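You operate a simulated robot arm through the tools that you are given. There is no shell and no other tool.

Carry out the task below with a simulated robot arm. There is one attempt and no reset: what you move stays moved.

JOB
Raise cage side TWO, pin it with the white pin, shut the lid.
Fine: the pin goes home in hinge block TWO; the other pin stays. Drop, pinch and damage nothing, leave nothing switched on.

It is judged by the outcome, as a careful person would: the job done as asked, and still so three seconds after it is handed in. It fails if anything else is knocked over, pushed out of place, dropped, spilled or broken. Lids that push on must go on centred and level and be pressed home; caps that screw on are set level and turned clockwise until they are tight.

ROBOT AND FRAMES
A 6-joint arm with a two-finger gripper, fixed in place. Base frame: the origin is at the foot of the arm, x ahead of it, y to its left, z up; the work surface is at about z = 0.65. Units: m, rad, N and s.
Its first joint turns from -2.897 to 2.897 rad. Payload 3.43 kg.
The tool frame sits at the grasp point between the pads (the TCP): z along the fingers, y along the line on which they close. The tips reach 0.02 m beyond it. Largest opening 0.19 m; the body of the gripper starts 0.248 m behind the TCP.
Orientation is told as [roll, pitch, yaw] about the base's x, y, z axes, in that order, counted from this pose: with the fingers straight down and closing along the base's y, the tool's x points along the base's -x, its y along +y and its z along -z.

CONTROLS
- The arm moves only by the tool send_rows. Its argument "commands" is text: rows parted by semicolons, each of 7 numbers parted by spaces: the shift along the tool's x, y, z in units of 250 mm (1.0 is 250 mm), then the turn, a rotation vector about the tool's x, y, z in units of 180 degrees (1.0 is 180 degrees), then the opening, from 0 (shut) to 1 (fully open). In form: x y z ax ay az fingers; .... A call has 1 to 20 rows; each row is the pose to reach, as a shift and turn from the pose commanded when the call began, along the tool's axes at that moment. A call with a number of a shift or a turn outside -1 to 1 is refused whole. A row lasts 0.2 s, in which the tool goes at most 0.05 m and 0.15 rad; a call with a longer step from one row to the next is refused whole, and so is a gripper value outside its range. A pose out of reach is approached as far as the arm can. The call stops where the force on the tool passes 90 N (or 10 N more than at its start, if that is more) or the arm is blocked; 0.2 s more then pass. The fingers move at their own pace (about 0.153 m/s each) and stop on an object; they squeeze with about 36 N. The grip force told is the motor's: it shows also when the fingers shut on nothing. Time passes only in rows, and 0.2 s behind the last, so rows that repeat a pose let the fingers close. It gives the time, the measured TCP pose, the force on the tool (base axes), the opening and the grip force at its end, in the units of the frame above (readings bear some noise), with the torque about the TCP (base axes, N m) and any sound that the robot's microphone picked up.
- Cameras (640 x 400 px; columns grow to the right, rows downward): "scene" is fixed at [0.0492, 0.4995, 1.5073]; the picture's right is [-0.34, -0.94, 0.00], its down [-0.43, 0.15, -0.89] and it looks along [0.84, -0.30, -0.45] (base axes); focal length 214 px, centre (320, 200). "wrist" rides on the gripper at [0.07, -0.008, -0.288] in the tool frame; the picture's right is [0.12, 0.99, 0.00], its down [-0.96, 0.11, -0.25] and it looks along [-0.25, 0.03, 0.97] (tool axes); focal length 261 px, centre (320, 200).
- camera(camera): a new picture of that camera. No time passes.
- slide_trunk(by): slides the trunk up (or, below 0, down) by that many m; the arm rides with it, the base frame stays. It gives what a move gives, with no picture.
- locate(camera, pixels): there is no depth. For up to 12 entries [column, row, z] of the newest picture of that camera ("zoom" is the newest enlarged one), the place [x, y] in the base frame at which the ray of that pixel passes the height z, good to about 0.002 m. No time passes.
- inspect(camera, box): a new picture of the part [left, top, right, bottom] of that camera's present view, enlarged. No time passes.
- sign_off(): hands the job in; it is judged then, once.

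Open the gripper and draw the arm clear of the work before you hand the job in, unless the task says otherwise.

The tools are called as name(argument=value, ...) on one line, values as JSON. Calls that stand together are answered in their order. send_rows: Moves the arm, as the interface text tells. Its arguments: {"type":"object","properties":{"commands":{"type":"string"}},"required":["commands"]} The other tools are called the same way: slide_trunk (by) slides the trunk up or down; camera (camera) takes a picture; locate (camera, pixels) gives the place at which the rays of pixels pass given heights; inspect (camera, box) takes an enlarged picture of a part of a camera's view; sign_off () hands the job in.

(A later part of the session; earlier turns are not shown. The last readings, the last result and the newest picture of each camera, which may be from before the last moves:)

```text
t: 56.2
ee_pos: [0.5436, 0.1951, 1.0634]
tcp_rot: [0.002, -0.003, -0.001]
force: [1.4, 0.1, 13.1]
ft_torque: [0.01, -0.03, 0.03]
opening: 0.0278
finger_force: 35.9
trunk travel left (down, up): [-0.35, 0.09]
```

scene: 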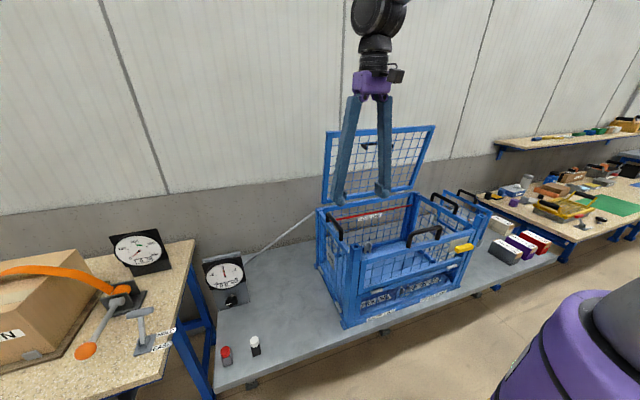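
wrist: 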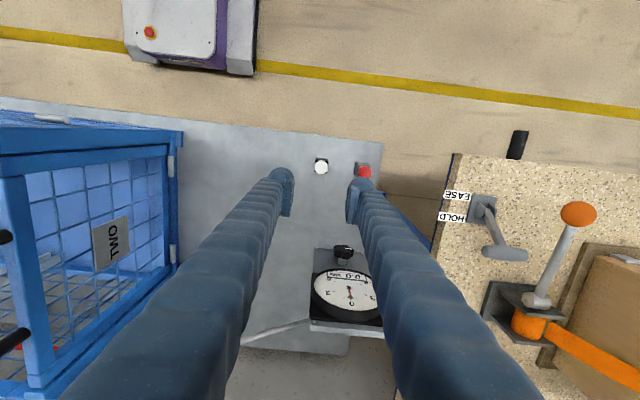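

13 N at z = 1.0634, the predicted seated height. I relax 1 mm, open the fingers to about 55 mm and look.

send_rows(commands="0 0 -0.005 0 0 0 0; 0 0 -0.005 0 0 0 0.16; 0 0 -0.005 0 0 0 0.2; 0 0 -0.005 0 0 0 0.28; 0 0 -0.005 0 0 0 0.28; 0 0 -0.005 0 0 0 0.28")

inspect(camera="scene", box=[335, 225, 375, 265])

inspect(camera="wrist", box=[280, 150, 360, 230])

```text
t: 57.6
ee_pos: [0.5432, 0.1939, 1.0645]
tcp_rot: [0.001, -0.001, -0.001]
force: [0.8, -0.2, -0.1]
ft_torque: [0.04, 0.03, 0.02]
opening: 0.0532
finger_force: 0.0
trunk travel left (down, up): [-0.35, 0.09]
```

```text
10.00 times, centred on (355, 245) of scene
```

zoom: 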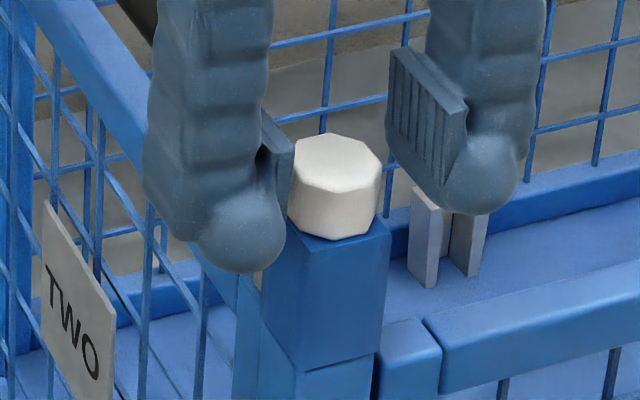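

```text
5.00 times, centred on (320, 190) of wrist
```

zoom: 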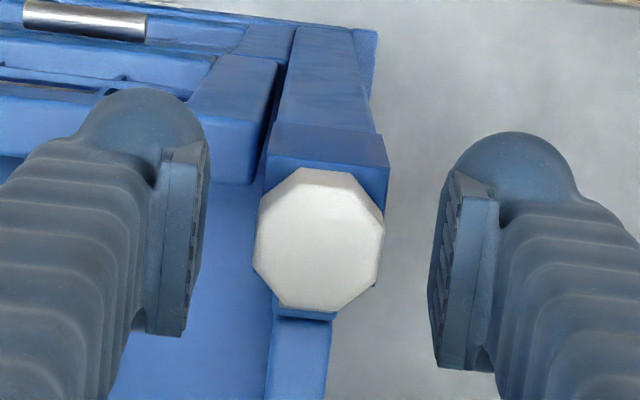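

The white pin's head sits flush on block TWO and the pin stays. I rise clear and look at the whole, then turn to the lid.

send_rows(commands="0 0 -0.06 0 0 0 0.28; 0 0 -0.2 0 0 0 0.28; 0 0 -0.36 0 0 0 0.28; 0 0 -0.52 0 0 0 0.28; 0 0 -0.7 0 0 0 0.28; 0 0 -0.88 0 0 0 0.28")

inspect(camera="scene", box=[330, 220, 390, 270])

camera(camera="wrist")

inspect(camera="scene", box=[310, 115, 450, 215])

```text
t: 59.0
ee_pos: [0.5425, 0.1934, 1.2859]
tcp_rot: [0.001, 0.001, 0.0]
force: [-0.4, -0.3, 0.8]
ft_torque: [0.04, -0.04, -0.03]
opening: 0.0531
finger_force: 0.0
trunk travel left (down, up): [-0.35, 0.09]
```

```text
8.00 times, centred on (360, 245) of scene
```

zoom: 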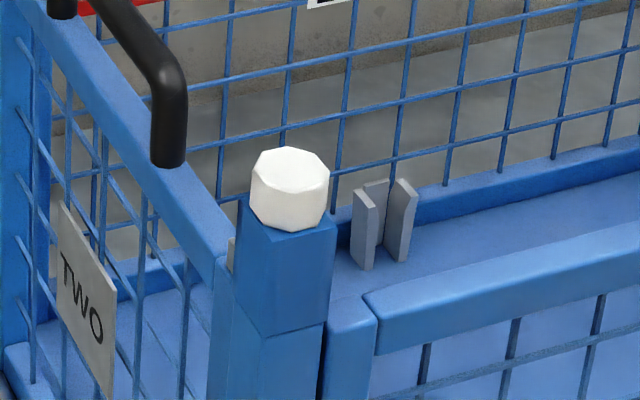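

```text
taken
```

wrist: 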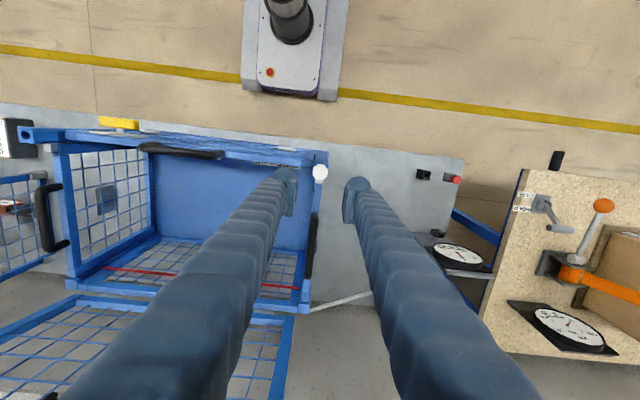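

```text
4.00 times, centred on (380, 165) of scene
```

zoom: 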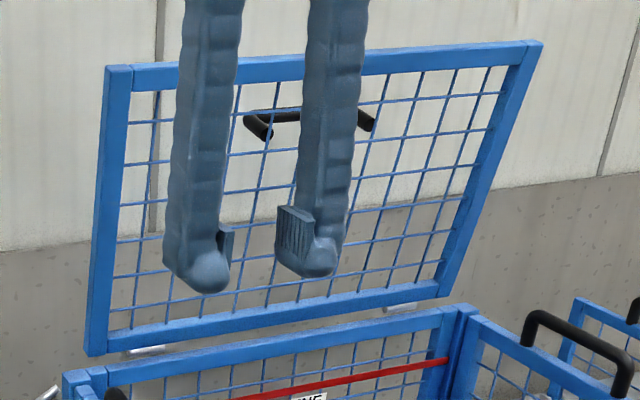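

The pin stands home and side TWO is upright. The lid leans forward slightly with its handle on the rear face (scene ~(370, 147)). I rise and move above the cage to look at the lid and its handle from overhead.

send_rows(commands="0 0 -0.18 0 0 0 0.28; 0 0 -0.36 0 0 0 0.4; 0 0 -0.54 0 0 0 0.6; 0 0 -0.72 0 0 0 0.8; 0 0 -0.88 0 0 0 1")

send_rows(commands="-0.08 -0.16 0 0 0 0 1; -0.16 -0.33 0 0 0 0 1; -0.24 -0.5 0 0 0 0 1; -0.32 -0.67 0 0 0 0 1; -0.4 -0.84 0 0 0 0 1; -0.48 -1 0 0 0 0 1")

camera(camera="wrist")

```text
t: 60.2
ee_pos: [0.5501, 0.1861, 1.4882]
tcp_rot: [-0.01, 0.026, -0.017]
force: [-0.7, -0.5, 0.4]
ft_torque: [0.02, -0.02, 0.0]
opening: 0.1899
finger_force: 0.0
trunk travel left (down, up): [-0.35, 0.09]
```

```text
t: 61.6
ee_pos: [0.6643, -0.0556, 1.503]
tcp_rot: [0.0, 0.0, 0.001]
force: [1.2, 0.0, -1.4]
ft_torque: [0.12, 0.13, -0.01]
opening: 0.19
finger_force: 0.0
trunk travel left (down, up): [-0.35, 0.09]
```

```text
taken
```

wrist: 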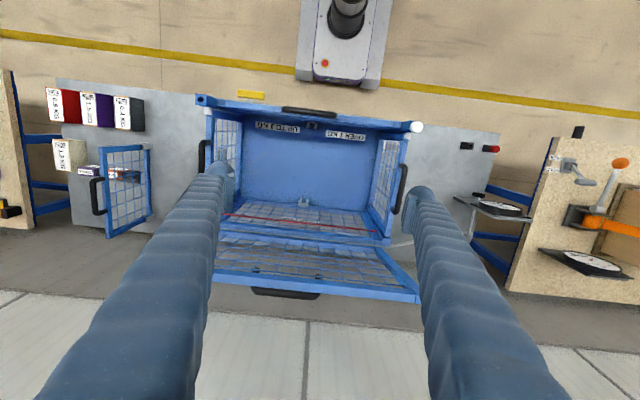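

The lid shows as the strip at rows 238–300 with its handle behind it at (285, 293). I zoom in for measuring.

inspect(camera="wrist", box=[200, 210, 430, 320])

inspect(camera="wrist", box=[225, 225, 345, 310])

inspect(camera="scene", box=[310, 110, 450, 220])

```text
2.78 times, centred on (315, 265) of wrist
```

zoom: 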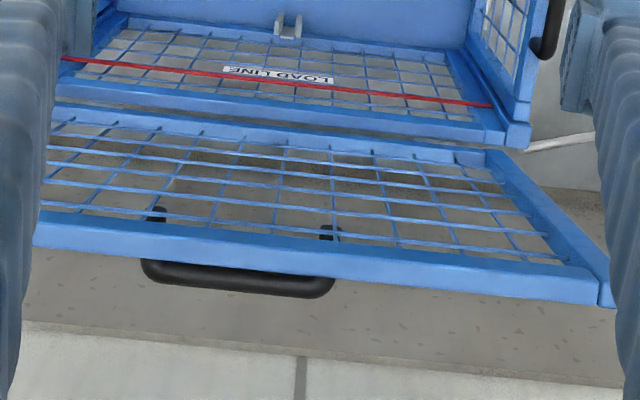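

```text
4.71 times, centred on (285, 268) of wrist
```

zoom: 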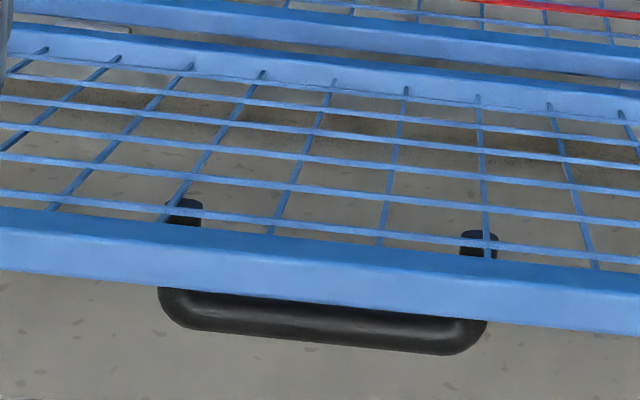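

```text
3.64 times, centred on (380, 165) of scene
```

zoom: 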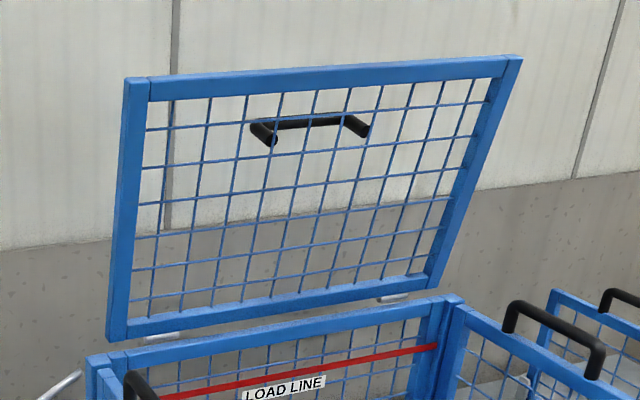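

The lid's handle legs are at about y -0.165 and -0.032, its bar near (x 0.95, z 1.27); the lid leans ~10° forward. I'll grip that bar from above with the fingers closing along x, so I first yaw the tool 90° here, high above everything.

send_rows(commands="0 0 0 0 0 -0.045 1; 0 0 0 0 0 -0.09 1; 0 0 0 0 0 -0.135 1; 0 0 0 0 0 -0.18 1; 0 0 0 0 0 -0.225 1; 0 0 0 0 0 -0.27 1; 0 0 0 0 0 -0.315 1; 0 0 0 0 0 -0.36 1; 0 0 0 0 0 -0.405 1; 0 0 0 0 0 -0.45 1; 0 0 0 0 0 -0.48 1; 0 0 0 0 0 -0.5 1; 0 0 0 0 0 -0.5 1")

camera(camera="wrist")

```text
t: 64.4
ee_pos: [0.6636, -0.0538, 1.5043]
tcp_rot: [0.0, 0.0, 1.571]
force: [-0.1, -1.2, -1.0]
ft_torque: [-0.02, -0.02, 0.0]
opening: 0.1898
finger_force: 0.0
trunk travel left (down, up): [-0.35, 0.09]
```

```text
taken
```

wrist: 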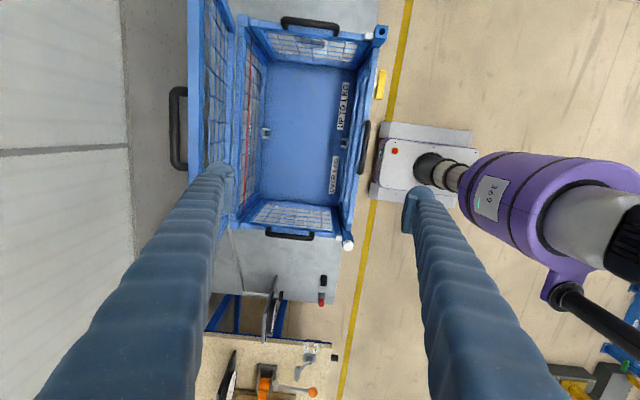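

The yaw went well; the lid's handle is at (178, 128). I close to ~60 mm opening and move out over it in x at the same height to test the reach.

send_rows(commands="0.04 -0.12 0 0 0 0 0.6; 0.08 -0.24 0 0 0 0 0.4; 0.12 -0.36 0 0 0 0 0.32; 0.16 -0.48 0 0 0 0 0.32; 0.184 -0.6 0 0 0 0 0.32; 0.184 -0.72 0 0 0 0 0.32")

camera(camera="wrist")

```text
t: 65.8
ee_pos: [0.8472, -0.1017, 1.5026]
tcp_rot: [0.004, -0.001, 1.57]
force: [0.9, 1.2, -0.9]
ft_torque: [-0.03, 0.18, -0.02]
opening: 0.0607
finger_force: 0.1
trunk travel left (down, up): [-0.35, 0.09]
```

```text
taken
```

wrist: 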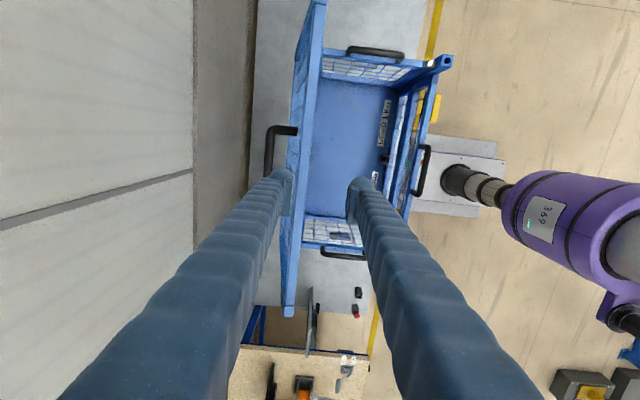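

Reach is fine here. The handle loop is at (270–297, 125–170) behind the lid's edge; I zoom in and locate the bar at its likely height.

inspect(camera="wrist", box=[240, 90, 340, 190])

locate(camera="zoom", pixels=[[320, 200, 1.27], [320, 200, 1.36]])

```text
4.00 times, centred on (290, 140) of wrist
```

zoom: 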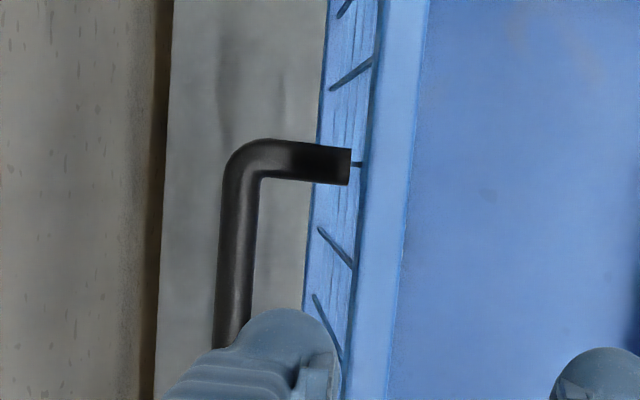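

```text
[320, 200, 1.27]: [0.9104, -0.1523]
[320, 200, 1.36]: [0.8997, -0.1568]
```

The lid leans forward (I see its outer face), bar at about x 0.947. I move the TCP right over the bar at the same height to pin down its x, and from the parallax its height.

send_rows(commands="0 -0.1 0 0 0 0 0.32; 0 -0.2 0 0 0 0 0.32; 0 -0.3 0 0 0 0 0.32; 0 -0.39 0 0 0 0 0.32; 0 -0.39 0 0 0 0 0.32")

camera(camera="wrist")

inspect(camera="wrist", box=[270, 100, 390, 200])

```text
t: 67.0
ee_pos: [0.8757, -0.0971, 1.4866]
tcp_rot: [-0.007, 0.002, 1.572]
force: [-1.4, 0.2, 1.3]
ft_torque: [0.01, -0.44, 0.01]
opening: 0.0609
finger_force: 0.0
out of reach, approached as far as the arm can: row 2, 3, 4, 5
trunk travel left (down, up): [-0.35, 0.09]
```

```text
taken
```

wrist: 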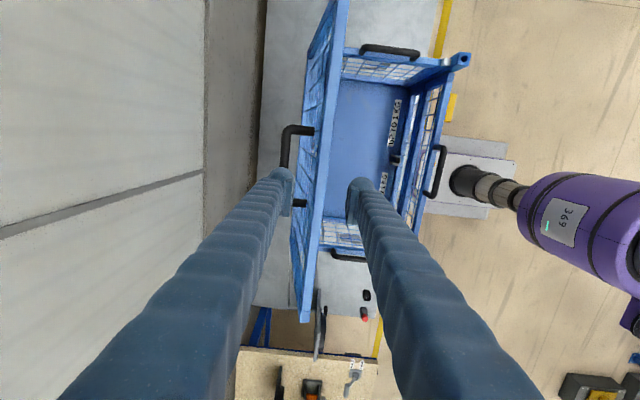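

```text
4.00 times, centred on (330, 150) of wrist
```

zoom: 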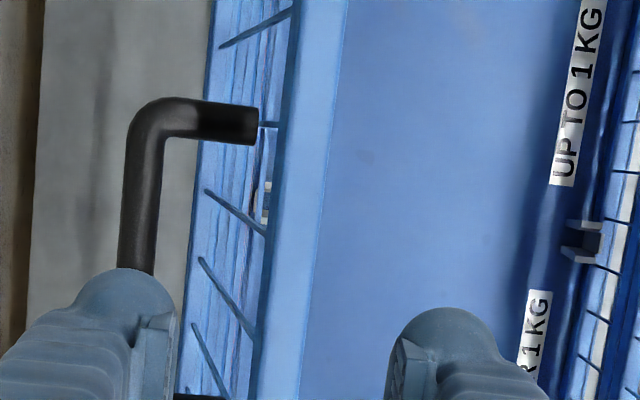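

x ≈ 0.876 is the reach limit at this height. Raising the trunk gives more reach up high, so I slide it up 0.09 m and then work from there.

slide_trunk(by=0.09)

```text
t: 68.2
ee_pos: [0.8826, -0.0964, 1.5696]
tcp_rot: [0.001, 0.0, 1.57]
force: [1.0, 0.0, 0.4]
ft_torque: [0.01, -0.04, 0.03]
opening: 0.0608
finger_force: 0.0
trunk travel left (down, up): [-0.44, 0.0]
```

Now I descend to z ≈ 1.43 (tips at 1.41, still above the lid's edge at 1.36) and then test moving out over the bar.

send_rows(commands="0 0 0.14 0 0 0 0.32; 0 0 0.28 0 0 0 0.32; 0 0 0.42 0 0 0 0.32; 0 0 0.54 0 0 0 0.32; 0 0 0.54 0 0 0 0.32")

send_rows(commands="0 -0.06 0 0 0 0 0.32; 0 -0.12 0 0 0 0 0.32; 0 -0.18 0 0 0 0 0.32; 0 -0.24 0 0 0 0 0.32; 0 -0.24 0 0 0 0 0.32")

camera(camera="wrist")

camera(camera="scene")

```text
t: 69.5
ee_pos: [0.8816, -0.0976, 1.4369]
tcp_rot: [-0.003, 0.0, 1.571]
force: [-1.0, -0.5, 0.6]
ft_torque: [-0.02, -0.14, -0.02]
opening: 0.0606
finger_force: 0.0
trunk travel left (down, up): [-0.44, 0.0]
```

```text
t: 70.7
ee_pos: [0.9404, -0.0963, 1.436]
tcp_rot: [-0.002, -0.001, 1.571]
force: [-1.2, 0.2, 0.1]
ft_torque: [-0.02, -0.1, 0.01]
opening: 0.0604
finger_force: 0.0
trunk travel left (down, up): [-0.44, 0.0]
```

```text
taken
```

wrist: 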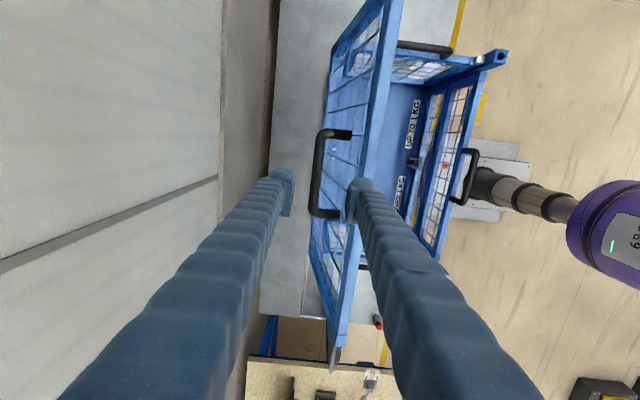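

```text
taken
```

scene: 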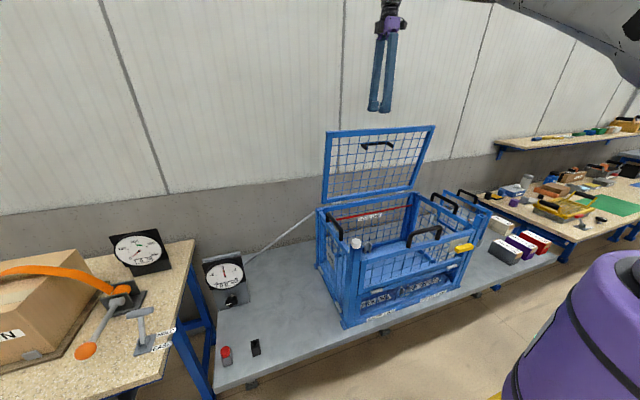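

Reachable: the bar now lies between the finger lines at column ~318. I zoom in to measure bar, legs and the lid's free rail.

inspect(camera="wrist", box=[275, 100, 395, 240])

locate(camera="zoom", pixels=[[270, 220, 1.27], [270, 220, 1.29], [270, 220, 1.25]])

```text
2.86 times, centred on (335, 170) of wrist
```

zoom: 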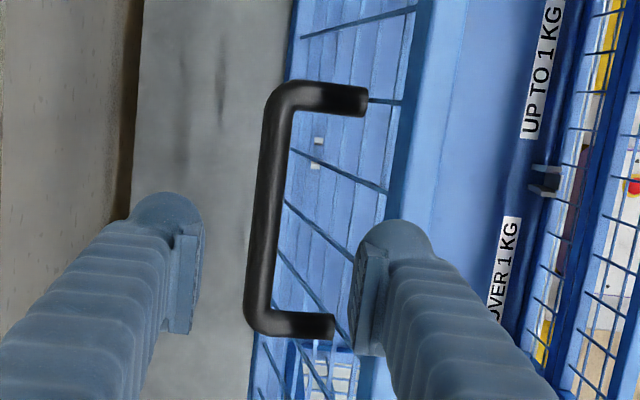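

```text
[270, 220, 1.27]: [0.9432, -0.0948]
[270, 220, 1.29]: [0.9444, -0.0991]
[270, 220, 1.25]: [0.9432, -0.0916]
```

The bar is at x ≈ 0.943 (0.942 with the known bias), z ≈ 1.288, y from -0.17 to -0.03; the free rail's rear edge is at x ≈ 0.883. I narrow to 34 mm and lower onto the bar, first halfway to check clearance.

send_rows(commands="0 -0.0064 0 0 0 0 0.179; 0 -0.0064 0.05 0 0 0 0.179; 0 -0.0064 0.13 0 0 0 0.179; 0 -0.0064 0.21 0 0 0 0.179; 0 -0.0064 0.28 0 0 0 0.179; 0 -0.0064 0.28 0 0 0 0.179")

inspect(camera="wrist", box=[260, 110, 380, 240])

inspect(camera="scene", box=[320, 90, 440, 190])

```text
t: 72.0
ee_pos: [0.9448, -0.0967, 1.3655]
tcp_rot: [0.001, 0.0, 1.571]
force: [-0.2, -0.1, -0.1]
ft_torque: [0.0, -0.04, -0.02]
opening: 0.0339
finger_force: 0.1
trunk travel left (down, up): [-0.44, 0.0]
```

```text
3.08 times, centred on (320, 175) of wrist
```

zoom: 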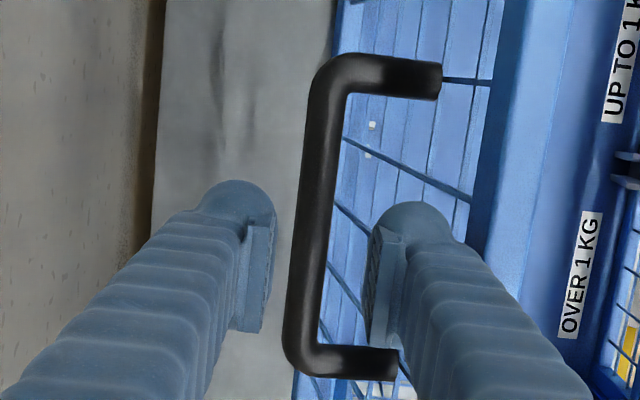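

```text
4.00 times, centred on (380, 140) of scene
```

zoom: 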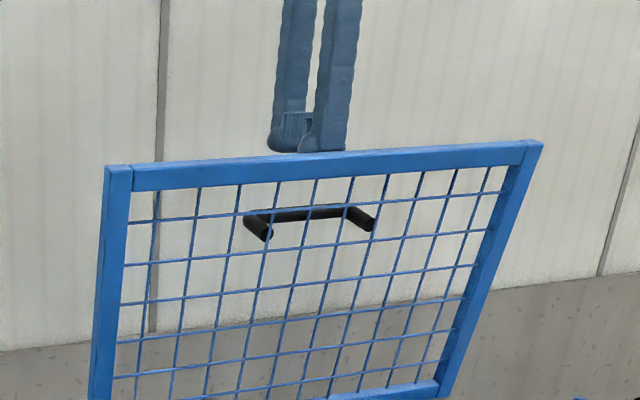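

The bar runs between the pads but slightly toward the rear finger. I zoom the wrist view once more and locate the bar accurately at the row of the tool axis.

inspect(camera="wrist", box=[290, 150, 350, 220])

locate(camera="zoom", pixels=[[320, 200, 1.288], [320, 200, 1.288], [300, 200, 1.288], [300, 200, 1.288]])

```text
5.71 times, centred on (320, 185) of wrist
```

zoom: 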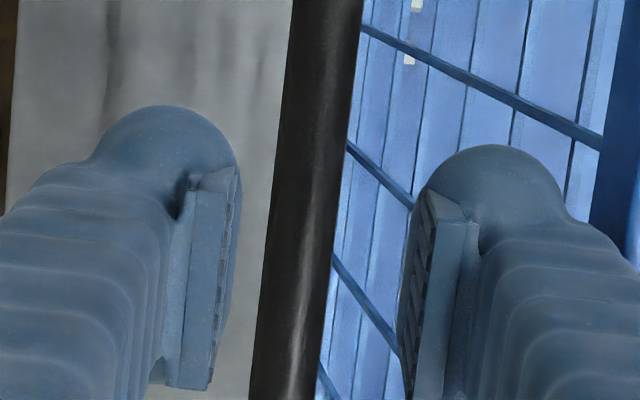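

```text
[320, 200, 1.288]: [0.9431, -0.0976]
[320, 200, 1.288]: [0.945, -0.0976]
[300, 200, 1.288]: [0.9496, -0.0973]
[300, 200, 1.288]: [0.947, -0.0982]
```

The bar is ~2.5 mm further in x than the TCP. I correct by 2 mm and descend to z ≈ 1.305, then check from the scene how the tips sit at the bar.

send_rows(commands="0 -0.008 0.06 0 0 0 0.179; 0 -0.008 0.12 0 0 0 0.179; 0 -0.008 0.18 0 0 0 0.179; 0 -0.008 0.242 0 0 0 0.179; 0 -0.008 0.242 0 0 0 0.179")

inspect(camera="scene", box=[345, 120, 405, 170])

inspect(camera="wrist", box=[280, 140, 360, 230])

```text
t: 73.2
ee_pos: [0.947, -0.0977, 1.305]
tcp_rot: [0.0, 0.001, 1.572]
force: [0.3, -0.3, 0.1]
ft_torque: [0.04, 0.02, 0.0]
opening: 0.0341
finger_force: 0.1
trunk travel left (down, up): [-0.44, 0.0]
```

```text
8.00 times, centred on (375, 145) of scene
```

zoom: 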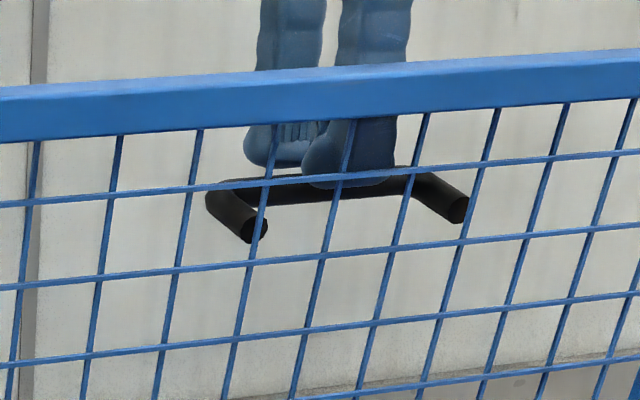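

```text
4.44 times, centred on (320, 185) of wrist
```

zoom: 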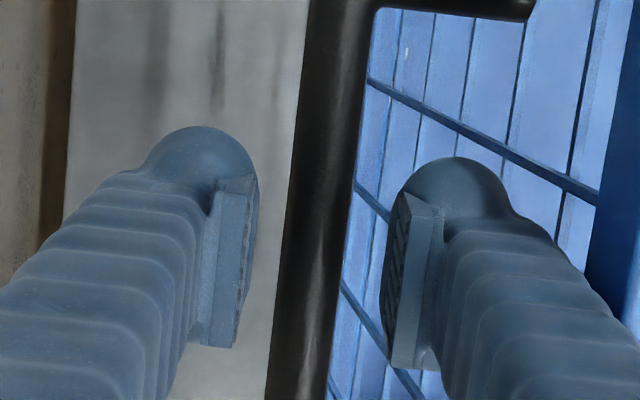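

The tips are just reaching the bar (bar z ≈ 1.283) and the bar is centred between the pads. I lower another 17 mm and close gently on it.

send_rows(commands="0 0 0.03 0 0 0 0.179; 0 0 0.068 0 0 0 0.179; 0 0 0.068 0 0 0 0.179")

send_rows(commands="0 0 0 0 0 0 0.13; 0 0 0 0 0 0 0.1; 0 0 0 0 0 0 0.08; 0 0 0 0 0 0 0.05; 0 0 0 0 0 0 0; 0 0 0 0 0 0 0")

inspect(camera="scene", box=[345, 120, 405, 170])

inspect(camera="wrist", box=[280, 140, 360, 230])

```text
t: 74.0
ee_pos: [0.947, -0.0961, 1.2868]
tcp_rot: [0.001, 0.001, 1.569]
force: [2.4, 0.2, 1.5]
ft_torque: [-0.04, 0.04, 0.01]
opening: 0.0327
finger_force: 0.1
trunk travel left (down, up): [-0.44, 0.0]
```

```text
t: 75.5
ee_pos: [0.9468, -0.097, 1.2874]
tcp_rot: [0.002, 0.001, 1.571]
force: [7.1, 0.5, 0.2]
ft_torque: [-0.01, -0.11, 0.91]
opening: 0.0168
finger_force: 44.8
trunk travel left (down, up): [-0.44, 0.0]
```

```text
8.00 times, centred on (375, 145) of scene
```

zoom: 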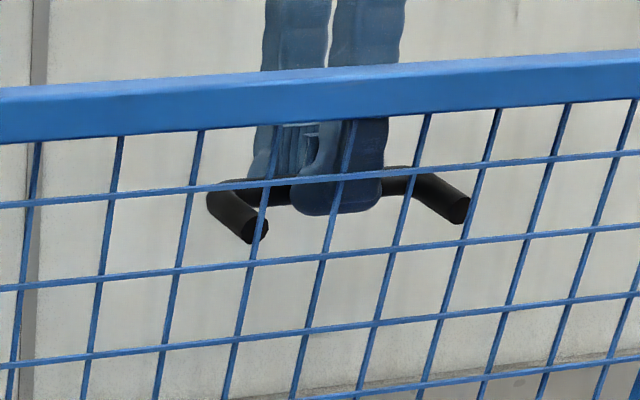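

```text
4.44 times, centred on (320, 185) of wrist
```

zoom: 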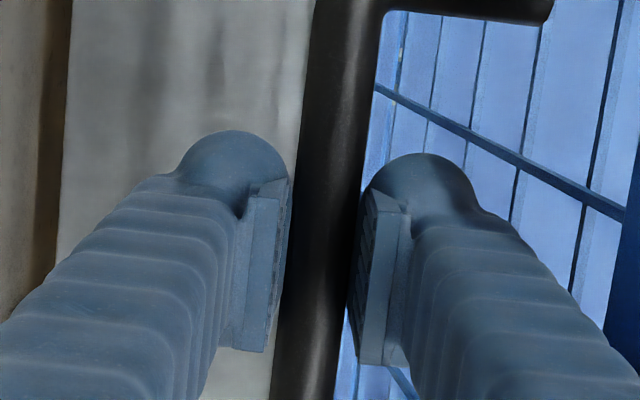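

The bar is held (16.8 mm, 45 N). I start swinging the lid forward along an arc about the estimated hinge (x 0.935, z 1.005), 10° first, watching the force.

send_rows(commands="0 0.024 0 0 0 0 0; 0 0.048 0 0 0 0 0; 0 0.0964 0 0 0 0 0; 0 0.1444 0.003 0 0 0 0; 0 0.1932 0.0084 0 0 0 0")

inspect(camera="scene", box=[310, 100, 450, 220])

```text
t: 76.7
ee_pos: [0.8972, -0.0982, 1.2863]
tcp_rot: [-0.001, 0.001, 1.57]
force: [0.8, -1.3, 12.7]
ft_torque: [-0.35, -0.12, 1.11]
opening: 0.0166
finger_force: 45.0
trunk travel left (down, up): [-0.44, 0.0]
```

```text
3.33 times, centred on (380, 160) of scene
```

zoom: 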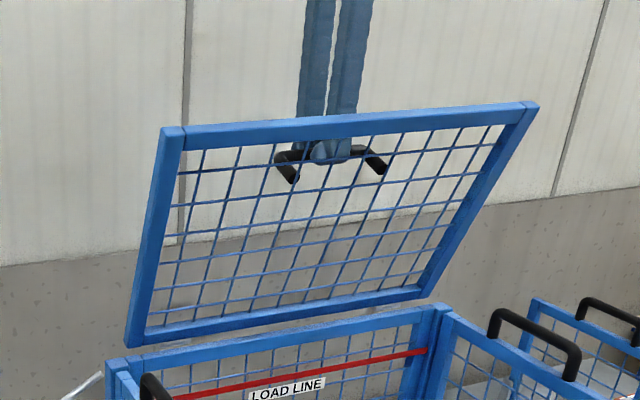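

The lid follows; +12.7 N in z means the true arc is about 1 mm higher (hinge x ≈ 0.928). I continue on the corrected arc for another 15°.

send_rows(commands="0 0.0552 0.0028 0 0 0 0; 0 0.1124 0.0136 0 0 0 0; 0 0.1688 0.0268 0 0 0 0; 0 0.2244 0.0432 0 0 0 0; 0 0.2792 0.0628 0 0 0 0")

inspect(camera="scene", box=[310, 100, 450, 220])

```text
t: 77.8
ee_pos: [0.8277, -0.0972, 1.2683]
tcp_rot: [0.002, 0.001, 1.57]
force: [-0.2, -3.9, 7.9]
ft_torque: [-0.27, -0.07, 1.05]
opening: 0.0161
finger_force: 45.2
trunk travel left (down, up): [-0.44, 0.0]
```

```text
3.33 times, centred on (380, 160) of scene
```

zoom: 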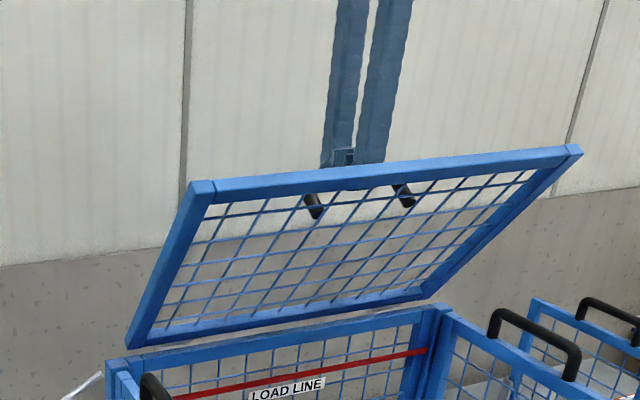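

Force is small (8 N). The readings fit a hinge near x 0.928, z ≈ 1.02, R ≈ 0.266; I carry on for another 18°.

send_rows(commands="0 0.0496 0.0236 0 0 0 0; 0 0.0996 0.0484 0 0 0 0; 0 0.148 0.076 0 0 0 0; 0 0.1948 0.106 0 0 0 0; 0 0.2404 0.1384 0 0 0 0; 0 0.284 0.1728 0 0 0 0")

inspect(camera="scene", box=[310, 110, 450, 230])

inspect(camera="wrist", box=[260, 130, 380, 250])

```text
t: 79.2
ee_pos: [0.7546, -0.0972, 1.2277]
tcp_rot: [0.001, -0.001, 1.571]
force: [-9.7, -5.1, 17.8]
ft_torque: [-0.04, 0.08, 1.04]
opening: 0.0148
finger_force: 45.0
trunk travel left (down, up): [-0.44, 0.0]
```

```text
3.33 times, centred on (380, 170) of scene
```

zoom: 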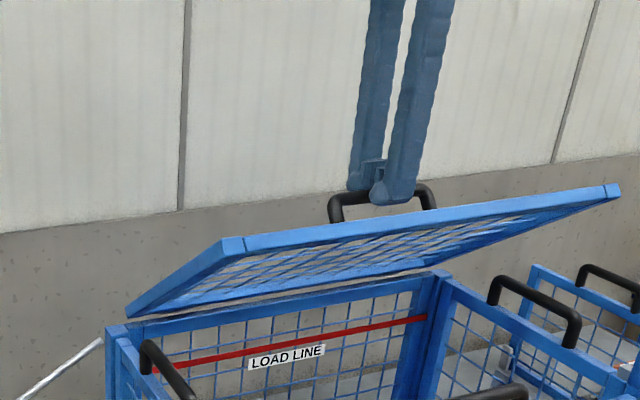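

```text
3.33 times, centred on (320, 190) of wrist
```

zoom: 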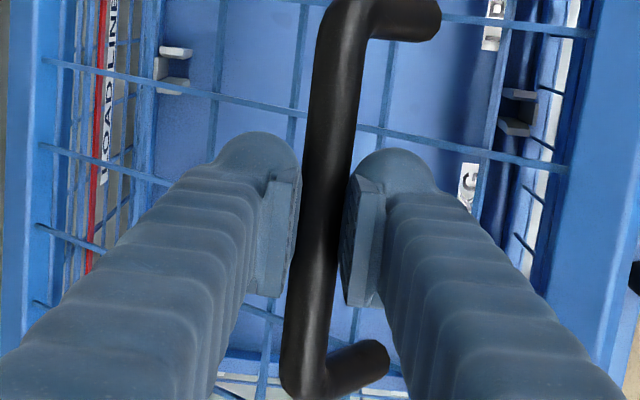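

About 20 N outward now, so the true radius is larger: refitted hinge x 0.932, z 0.997, R 0.290. I continue along that for 18° more.

send_rows(commands="0 0.0548 0.0316 0 0 0 0; 0 0.1 0.0724 0 0 0 0; 0 0.1428 0.1152 0 0 0 0; 0 0.1836 0.1604 0 0 0 0; 0 0.222 0.2076 0 0 0 0; 0 0.2576 0.2572 0 0 0 0")

inspect(camera="scene", box=[310, 130, 490, 280])

```text
t: 80.7
ee_pos: [0.6914, -0.0958, 1.1622]
tcp_rot: [0.001, 0.001, 1.572]
force: [-6.9, 2.1, 7.6]
ft_torque: [0.16, 0.1, 0.05]
opening: 0.0
finger_force: 34.4
trunk travel left (down, up): [-0.44, 0.0]
```

```text
2.67 times, centred on (400, 205) of scene
```

zoom: 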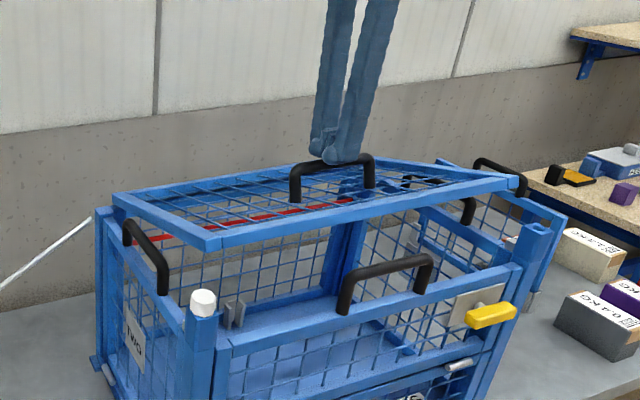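

The opening went to 0: the bar has slipped out of the pads, and the lid is standing at roughly 25–30°. I hold still and look closely at where fingers and bar are.

inspect(camera="scene", box=[370, 170, 430, 220])

inspect(camera="wrist", box=[260, 130, 380, 250])

camera(camera="scene")

```text
8.00 times, centred on (400, 195) of scene
```

zoom: 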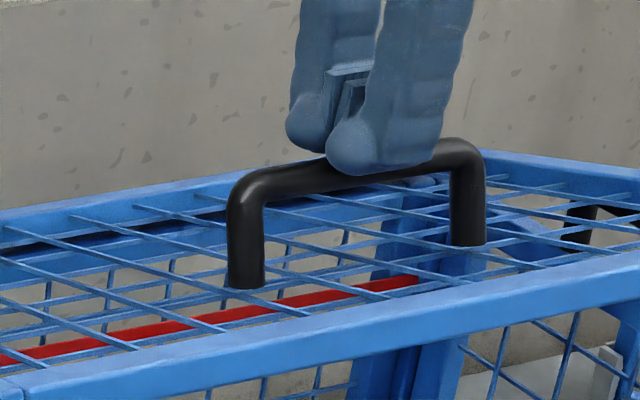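

```text
3.33 times, centred on (320, 190) of wrist
```

zoom: 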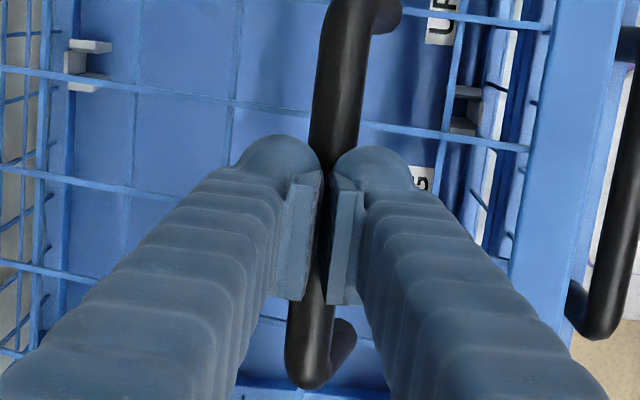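

```text
taken
```

scene: 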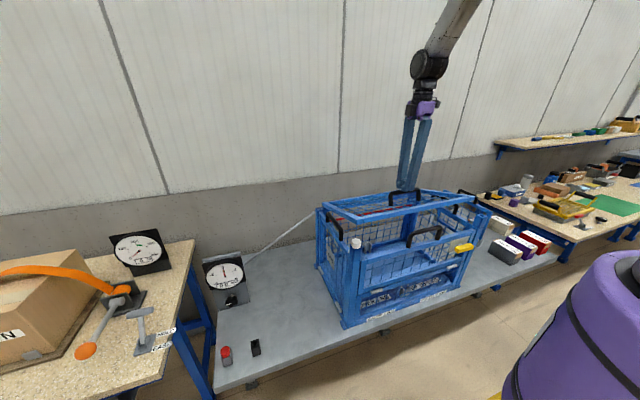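

The closed tips rest just above the bar and press lightly (7.6 N up), so the lid seems to hold by its own hinge friction. I wait one short row without moving to see whether it stays.

send_rows(commands="0 0 0 0 0 0 0")

inspect(camera="scene", box=[310, 130, 490, 280])

inspect(camera="scene", box=[370, 170, 430, 220])

```text
t: 81.0
ee_pos: [0.6912, -0.0956, 1.1631]
tcp_rot: [0.001, -0.001, 1.571]
force: [-6.1, 1.9, 5.4]
ft_torque: [0.09, 0.14, 0.06]
opening: 0.0
finger_force: 34.4
trunk travel left (down, up): [-0.44, 0.0]
```

```text
2.67 times, centred on (400, 205) of scene
```

zoom: 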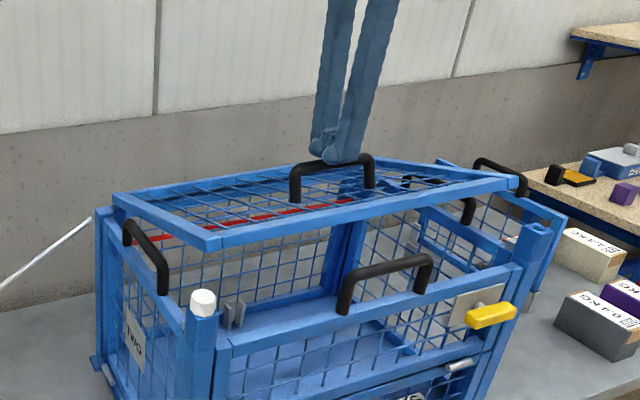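

```text
8.00 times, centred on (400, 195) of scene
```

zoom: 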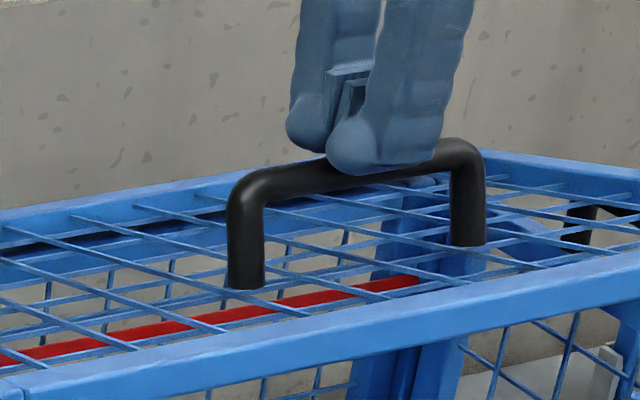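

The lid holds still by itself. I back the fingers off upward 10 mm and check that the lid neither drops nor springs up.

send_rows(commands="0 0 -0.012 0 0 0 0; 0 0 -0.04 0 0 0 0; 0 0 -0.04 0 0 0 0")

inspect(camera="scene", box=[370, 170, 430, 220])

inspect(camera="wrist", box=[260, 130, 380, 250])

```text
t: 81.8
ee_pos: [0.6934, -0.0969, 1.1719]
tcp_rot: [0.001, -0.001, 1.571]
force: [-0.1, -0.7, 0.8]
ft_torque: [-0.01, -0.02, 0.0]
opening: 0.0
finger_force: 33.6
trunk travel left (down, up): [-0.44, 0.0]
```

```text
8.00 times, centred on (400, 195) of scene
```

zoom: 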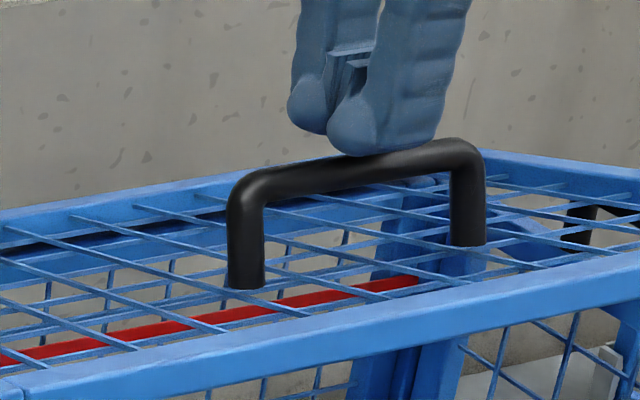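

```text
3.33 times, centred on (320, 190) of wrist
```

zoom: 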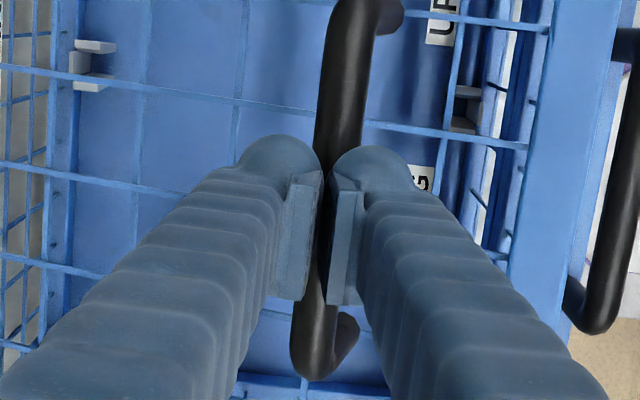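

The lid stays put at about 18° from shut with nothing touching it, so its hinge holds by friction. I rise a little, open to 40 mm, shift 3 mm toward the robot to centre on the bar, and look.

send_rows(commands="0 0 -0.04 0 0 0 0; 0 0.012 -0.1 0 0 0 0.12; 0 0.012 -0.1 0 0 0 0.21; 0 0.012 -0.1 0 0 0 0.21")

inspect(camera="wrist", box=[260, 130, 380, 250])

inspect(camera="scene", box=[370, 160, 430, 220])

```text
t: 82.8
ee_pos: [0.6896, -0.0969, 1.1986]
tcp_rot: [-0.001, -0.001, 1.572]
force: [0.7, 0.0, 0.6]
ft_torque: [0.01, 0.0, 0.04]
opening: 0.0398
finger_force: 0.0
trunk travel left (down, up): [-0.44, 0.0]
```

```text
3.33 times, centred on (320, 190) of wrist
```

zoom: 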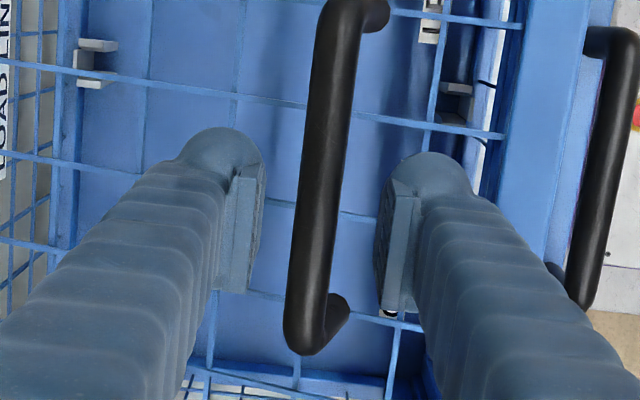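

```text
6.67 times, centred on (400, 190) of scene
```

zoom: 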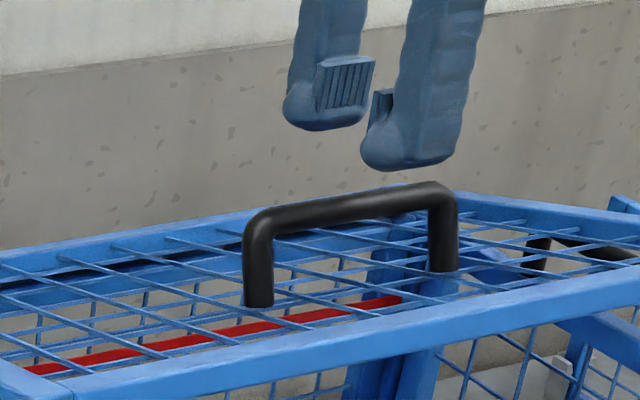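

The bar is centred between the pads. I lower 63 mm so the bar sits right at the TCP (tips ~20 mm past it, still well above the mesh), then close.

send_rows(commands="0 0 0.08 0 0 0 0.21; 0 0 0.15 0 0 0 0.21; 0 0 0.21 0 0 0 0.21; 0 0 0.25 0 0 0 0.21; 0 0 0.25 0 0 0 0.21")

inspect(camera="scene", box=[370, 160, 430, 220])

inspect(camera="wrist", box=[260, 130, 380, 250])

```text
t: 84.0
ee_pos: [0.6898, -0.0984, 1.1342]
tcp_rot: [0.001, 0.0, 1.571]
force: [1.0, 1.1, -0.1]
ft_torque: [0.02, 0.0, 0.02]
opening: 0.0397
finger_force: 0.0
trunk travel left (down, up): [-0.44, 0.0]
```

```text
6.67 times, centred on (400, 190) of scene
```

zoom: 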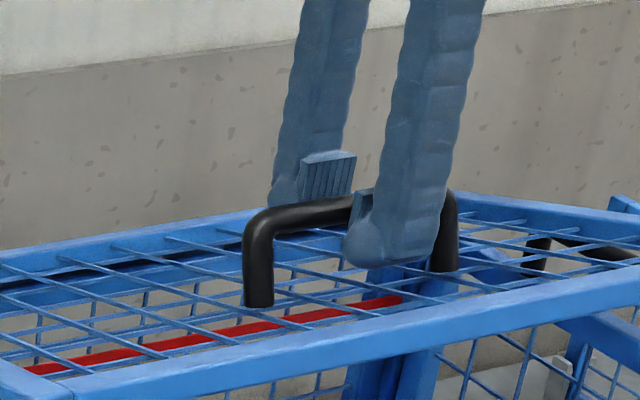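

```text
3.33 times, centred on (320, 190) of wrist
```

zoom: 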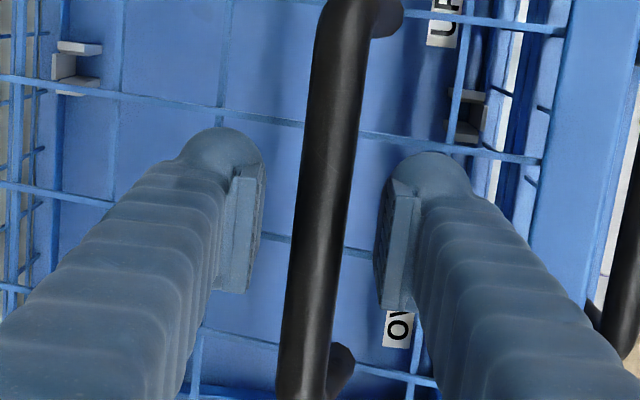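

Both fingers straddle the bar without contact. I close on it.

send_rows(commands="0 0 0 0 0 0 0.15; 0 0 0 0 0 0 0.11; 0 0 0 0 0 0 0.08; 0 0 0 0 0 0 0.05; 0 0 0 0 0 0 0; 0 0 0 0 0 0 0")

```text
t: 85.5
ee_pos: [0.6896, -0.0974, 1.1348]
tcp_rot: [0.0, 0.0, 1.571]
force: [1.5, 1.2, -0.8]
ft_torque: [-0.02, -0.02, 0.02]
opening: 0.0133
finger_force: 44.9
trunk travel left (down, up): [-0.44, 0.0]
```

Held again (13.3 mm) with no side load. About 15° remain; with hinge (0.932, 1.008) and R 0.274 I lower another 9° of arc slowly.

send_rows(commands="0 0.013 0.026 0 0 0 0; 0 0.026 0.052 0 0 0 0; 0 0.038 0.078 0 0 0 0; 0 0.0488 0.1048 0 0 0 0; 0 0.059 0.132 0 0 0 0; 0 0.0684 0.1588 0 0 0 0")

inspect(camera="scene", box=[310, 160, 490, 290])

camera(camera="wrist")

```text
t: 86.8
ee_pos: [0.6717, -0.0969, 1.0952]
tcp_rot: [0.001, 0.003, 1.571]
force: [-3.2, 4.9, 5.4]
ft_torque: [0.06, 0.01, 0.07]
opening: 0.0133
finger_force: 44.9
trunk travel left (down, up): [-0.44, 0.0]
```

```text
3.08 times, centred on (400, 225) of scene
```

zoom: 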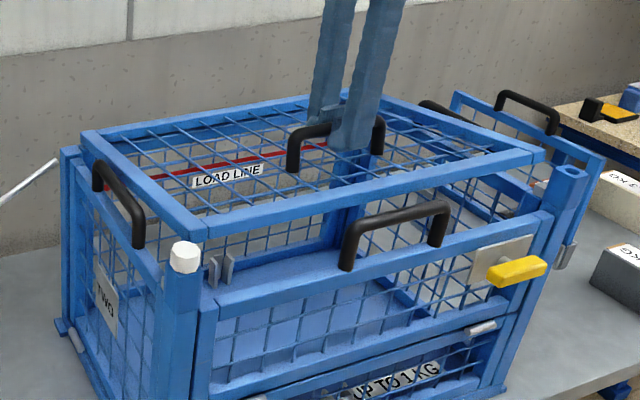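

```text
taken
```

wrist: 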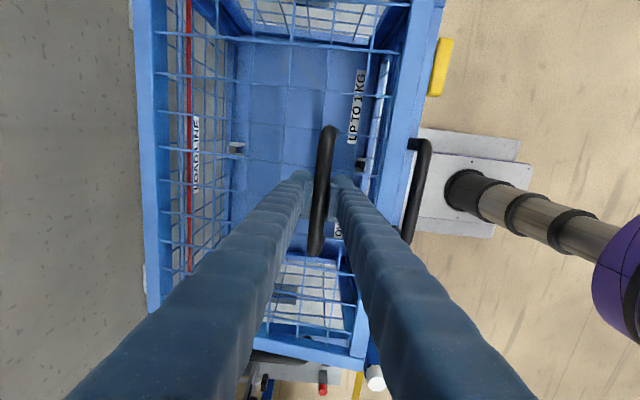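

Nearly shut, with small forces (5 N). I zoom in on the lid's left-front corner beside the pin head, and on the left and right edges, before the last few degrees.

inspect(camera="wrist", box=[240, 310, 400, 400])

inspect(camera="scene", box=[325, 200, 395, 270])

inspect(camera="scene", box=[425, 190, 495, 260])

inspect(camera="wrist", box=[340, 0, 460, 160])

```text
4.00 times, centred on (320, 355) of wrist
```

zoom: 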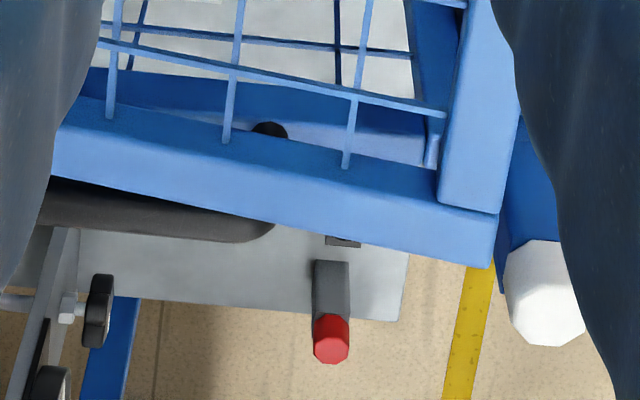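

```text
5.71 times, centred on (360, 235) of scene
```

zoom: 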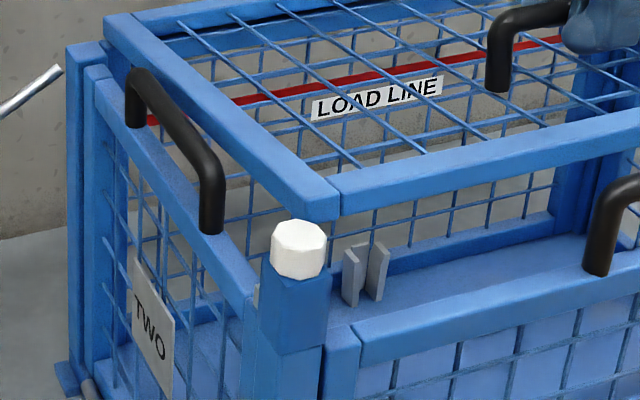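

```text
5.71 times, centred on (460, 225) of scene
```

zoom: 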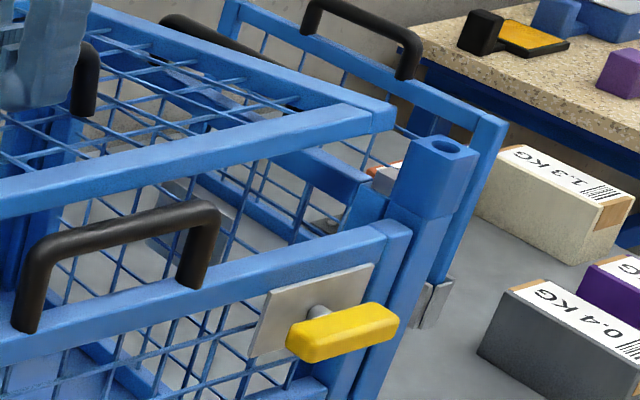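

```text
2.50 times, centred on (400, 80) of wrist
```

zoom: 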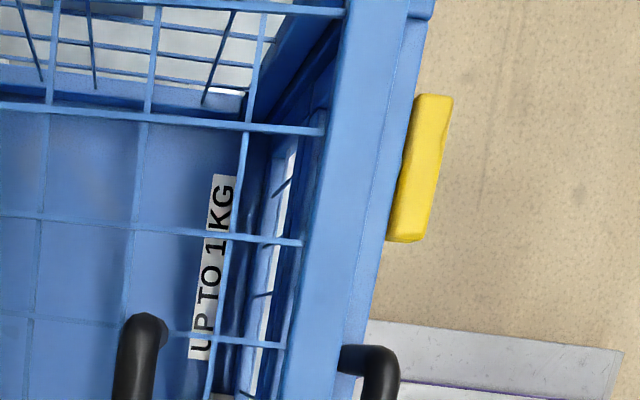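

The lid's corner clears the pin head and the side handles. I lower another 3° slowly.

send_rows(commands="0 0.005 0.014 0 0 0 0; 0 0.009 0.027 0 0 0 0; 0 0.013 0.041 0 0 0 0; 0 0.0172 0.0548 0 0 0 0")

inspect(camera="scene", box=[325, 200, 395, 270])

inspect(camera="scene", box=[410, 190, 490, 260])

```text
t: 87.8
ee_pos: [0.6671, -0.0983, 1.0824]
tcp_rot: [0.0, -0.002, 1.571]
force: [-9.3, 2.1, 7.0]
ft_torque: [-0.02, 0.0, 0.07]
opening: 0.0131
finger_force: 45.1
trunk travel left (down, up): [-0.44, 0.0]
```

```text
5.71 times, centred on (360, 235) of scene
```

zoom: 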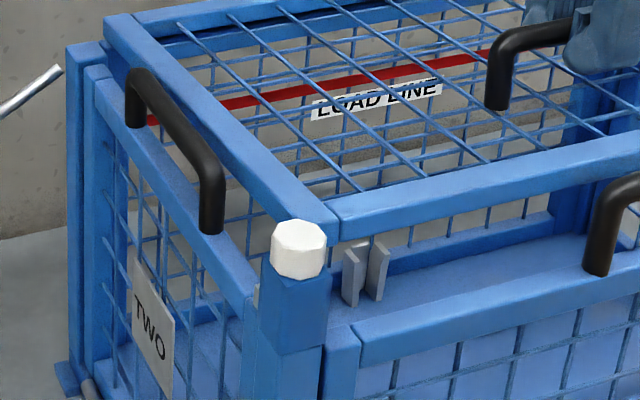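

```text
5.71 times, centred on (450, 225) of scene
```

zoom: 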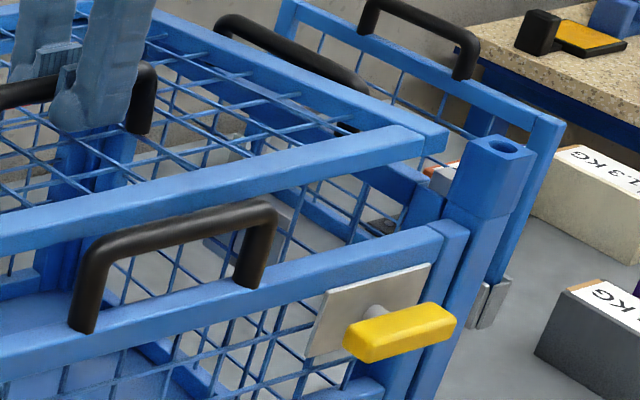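

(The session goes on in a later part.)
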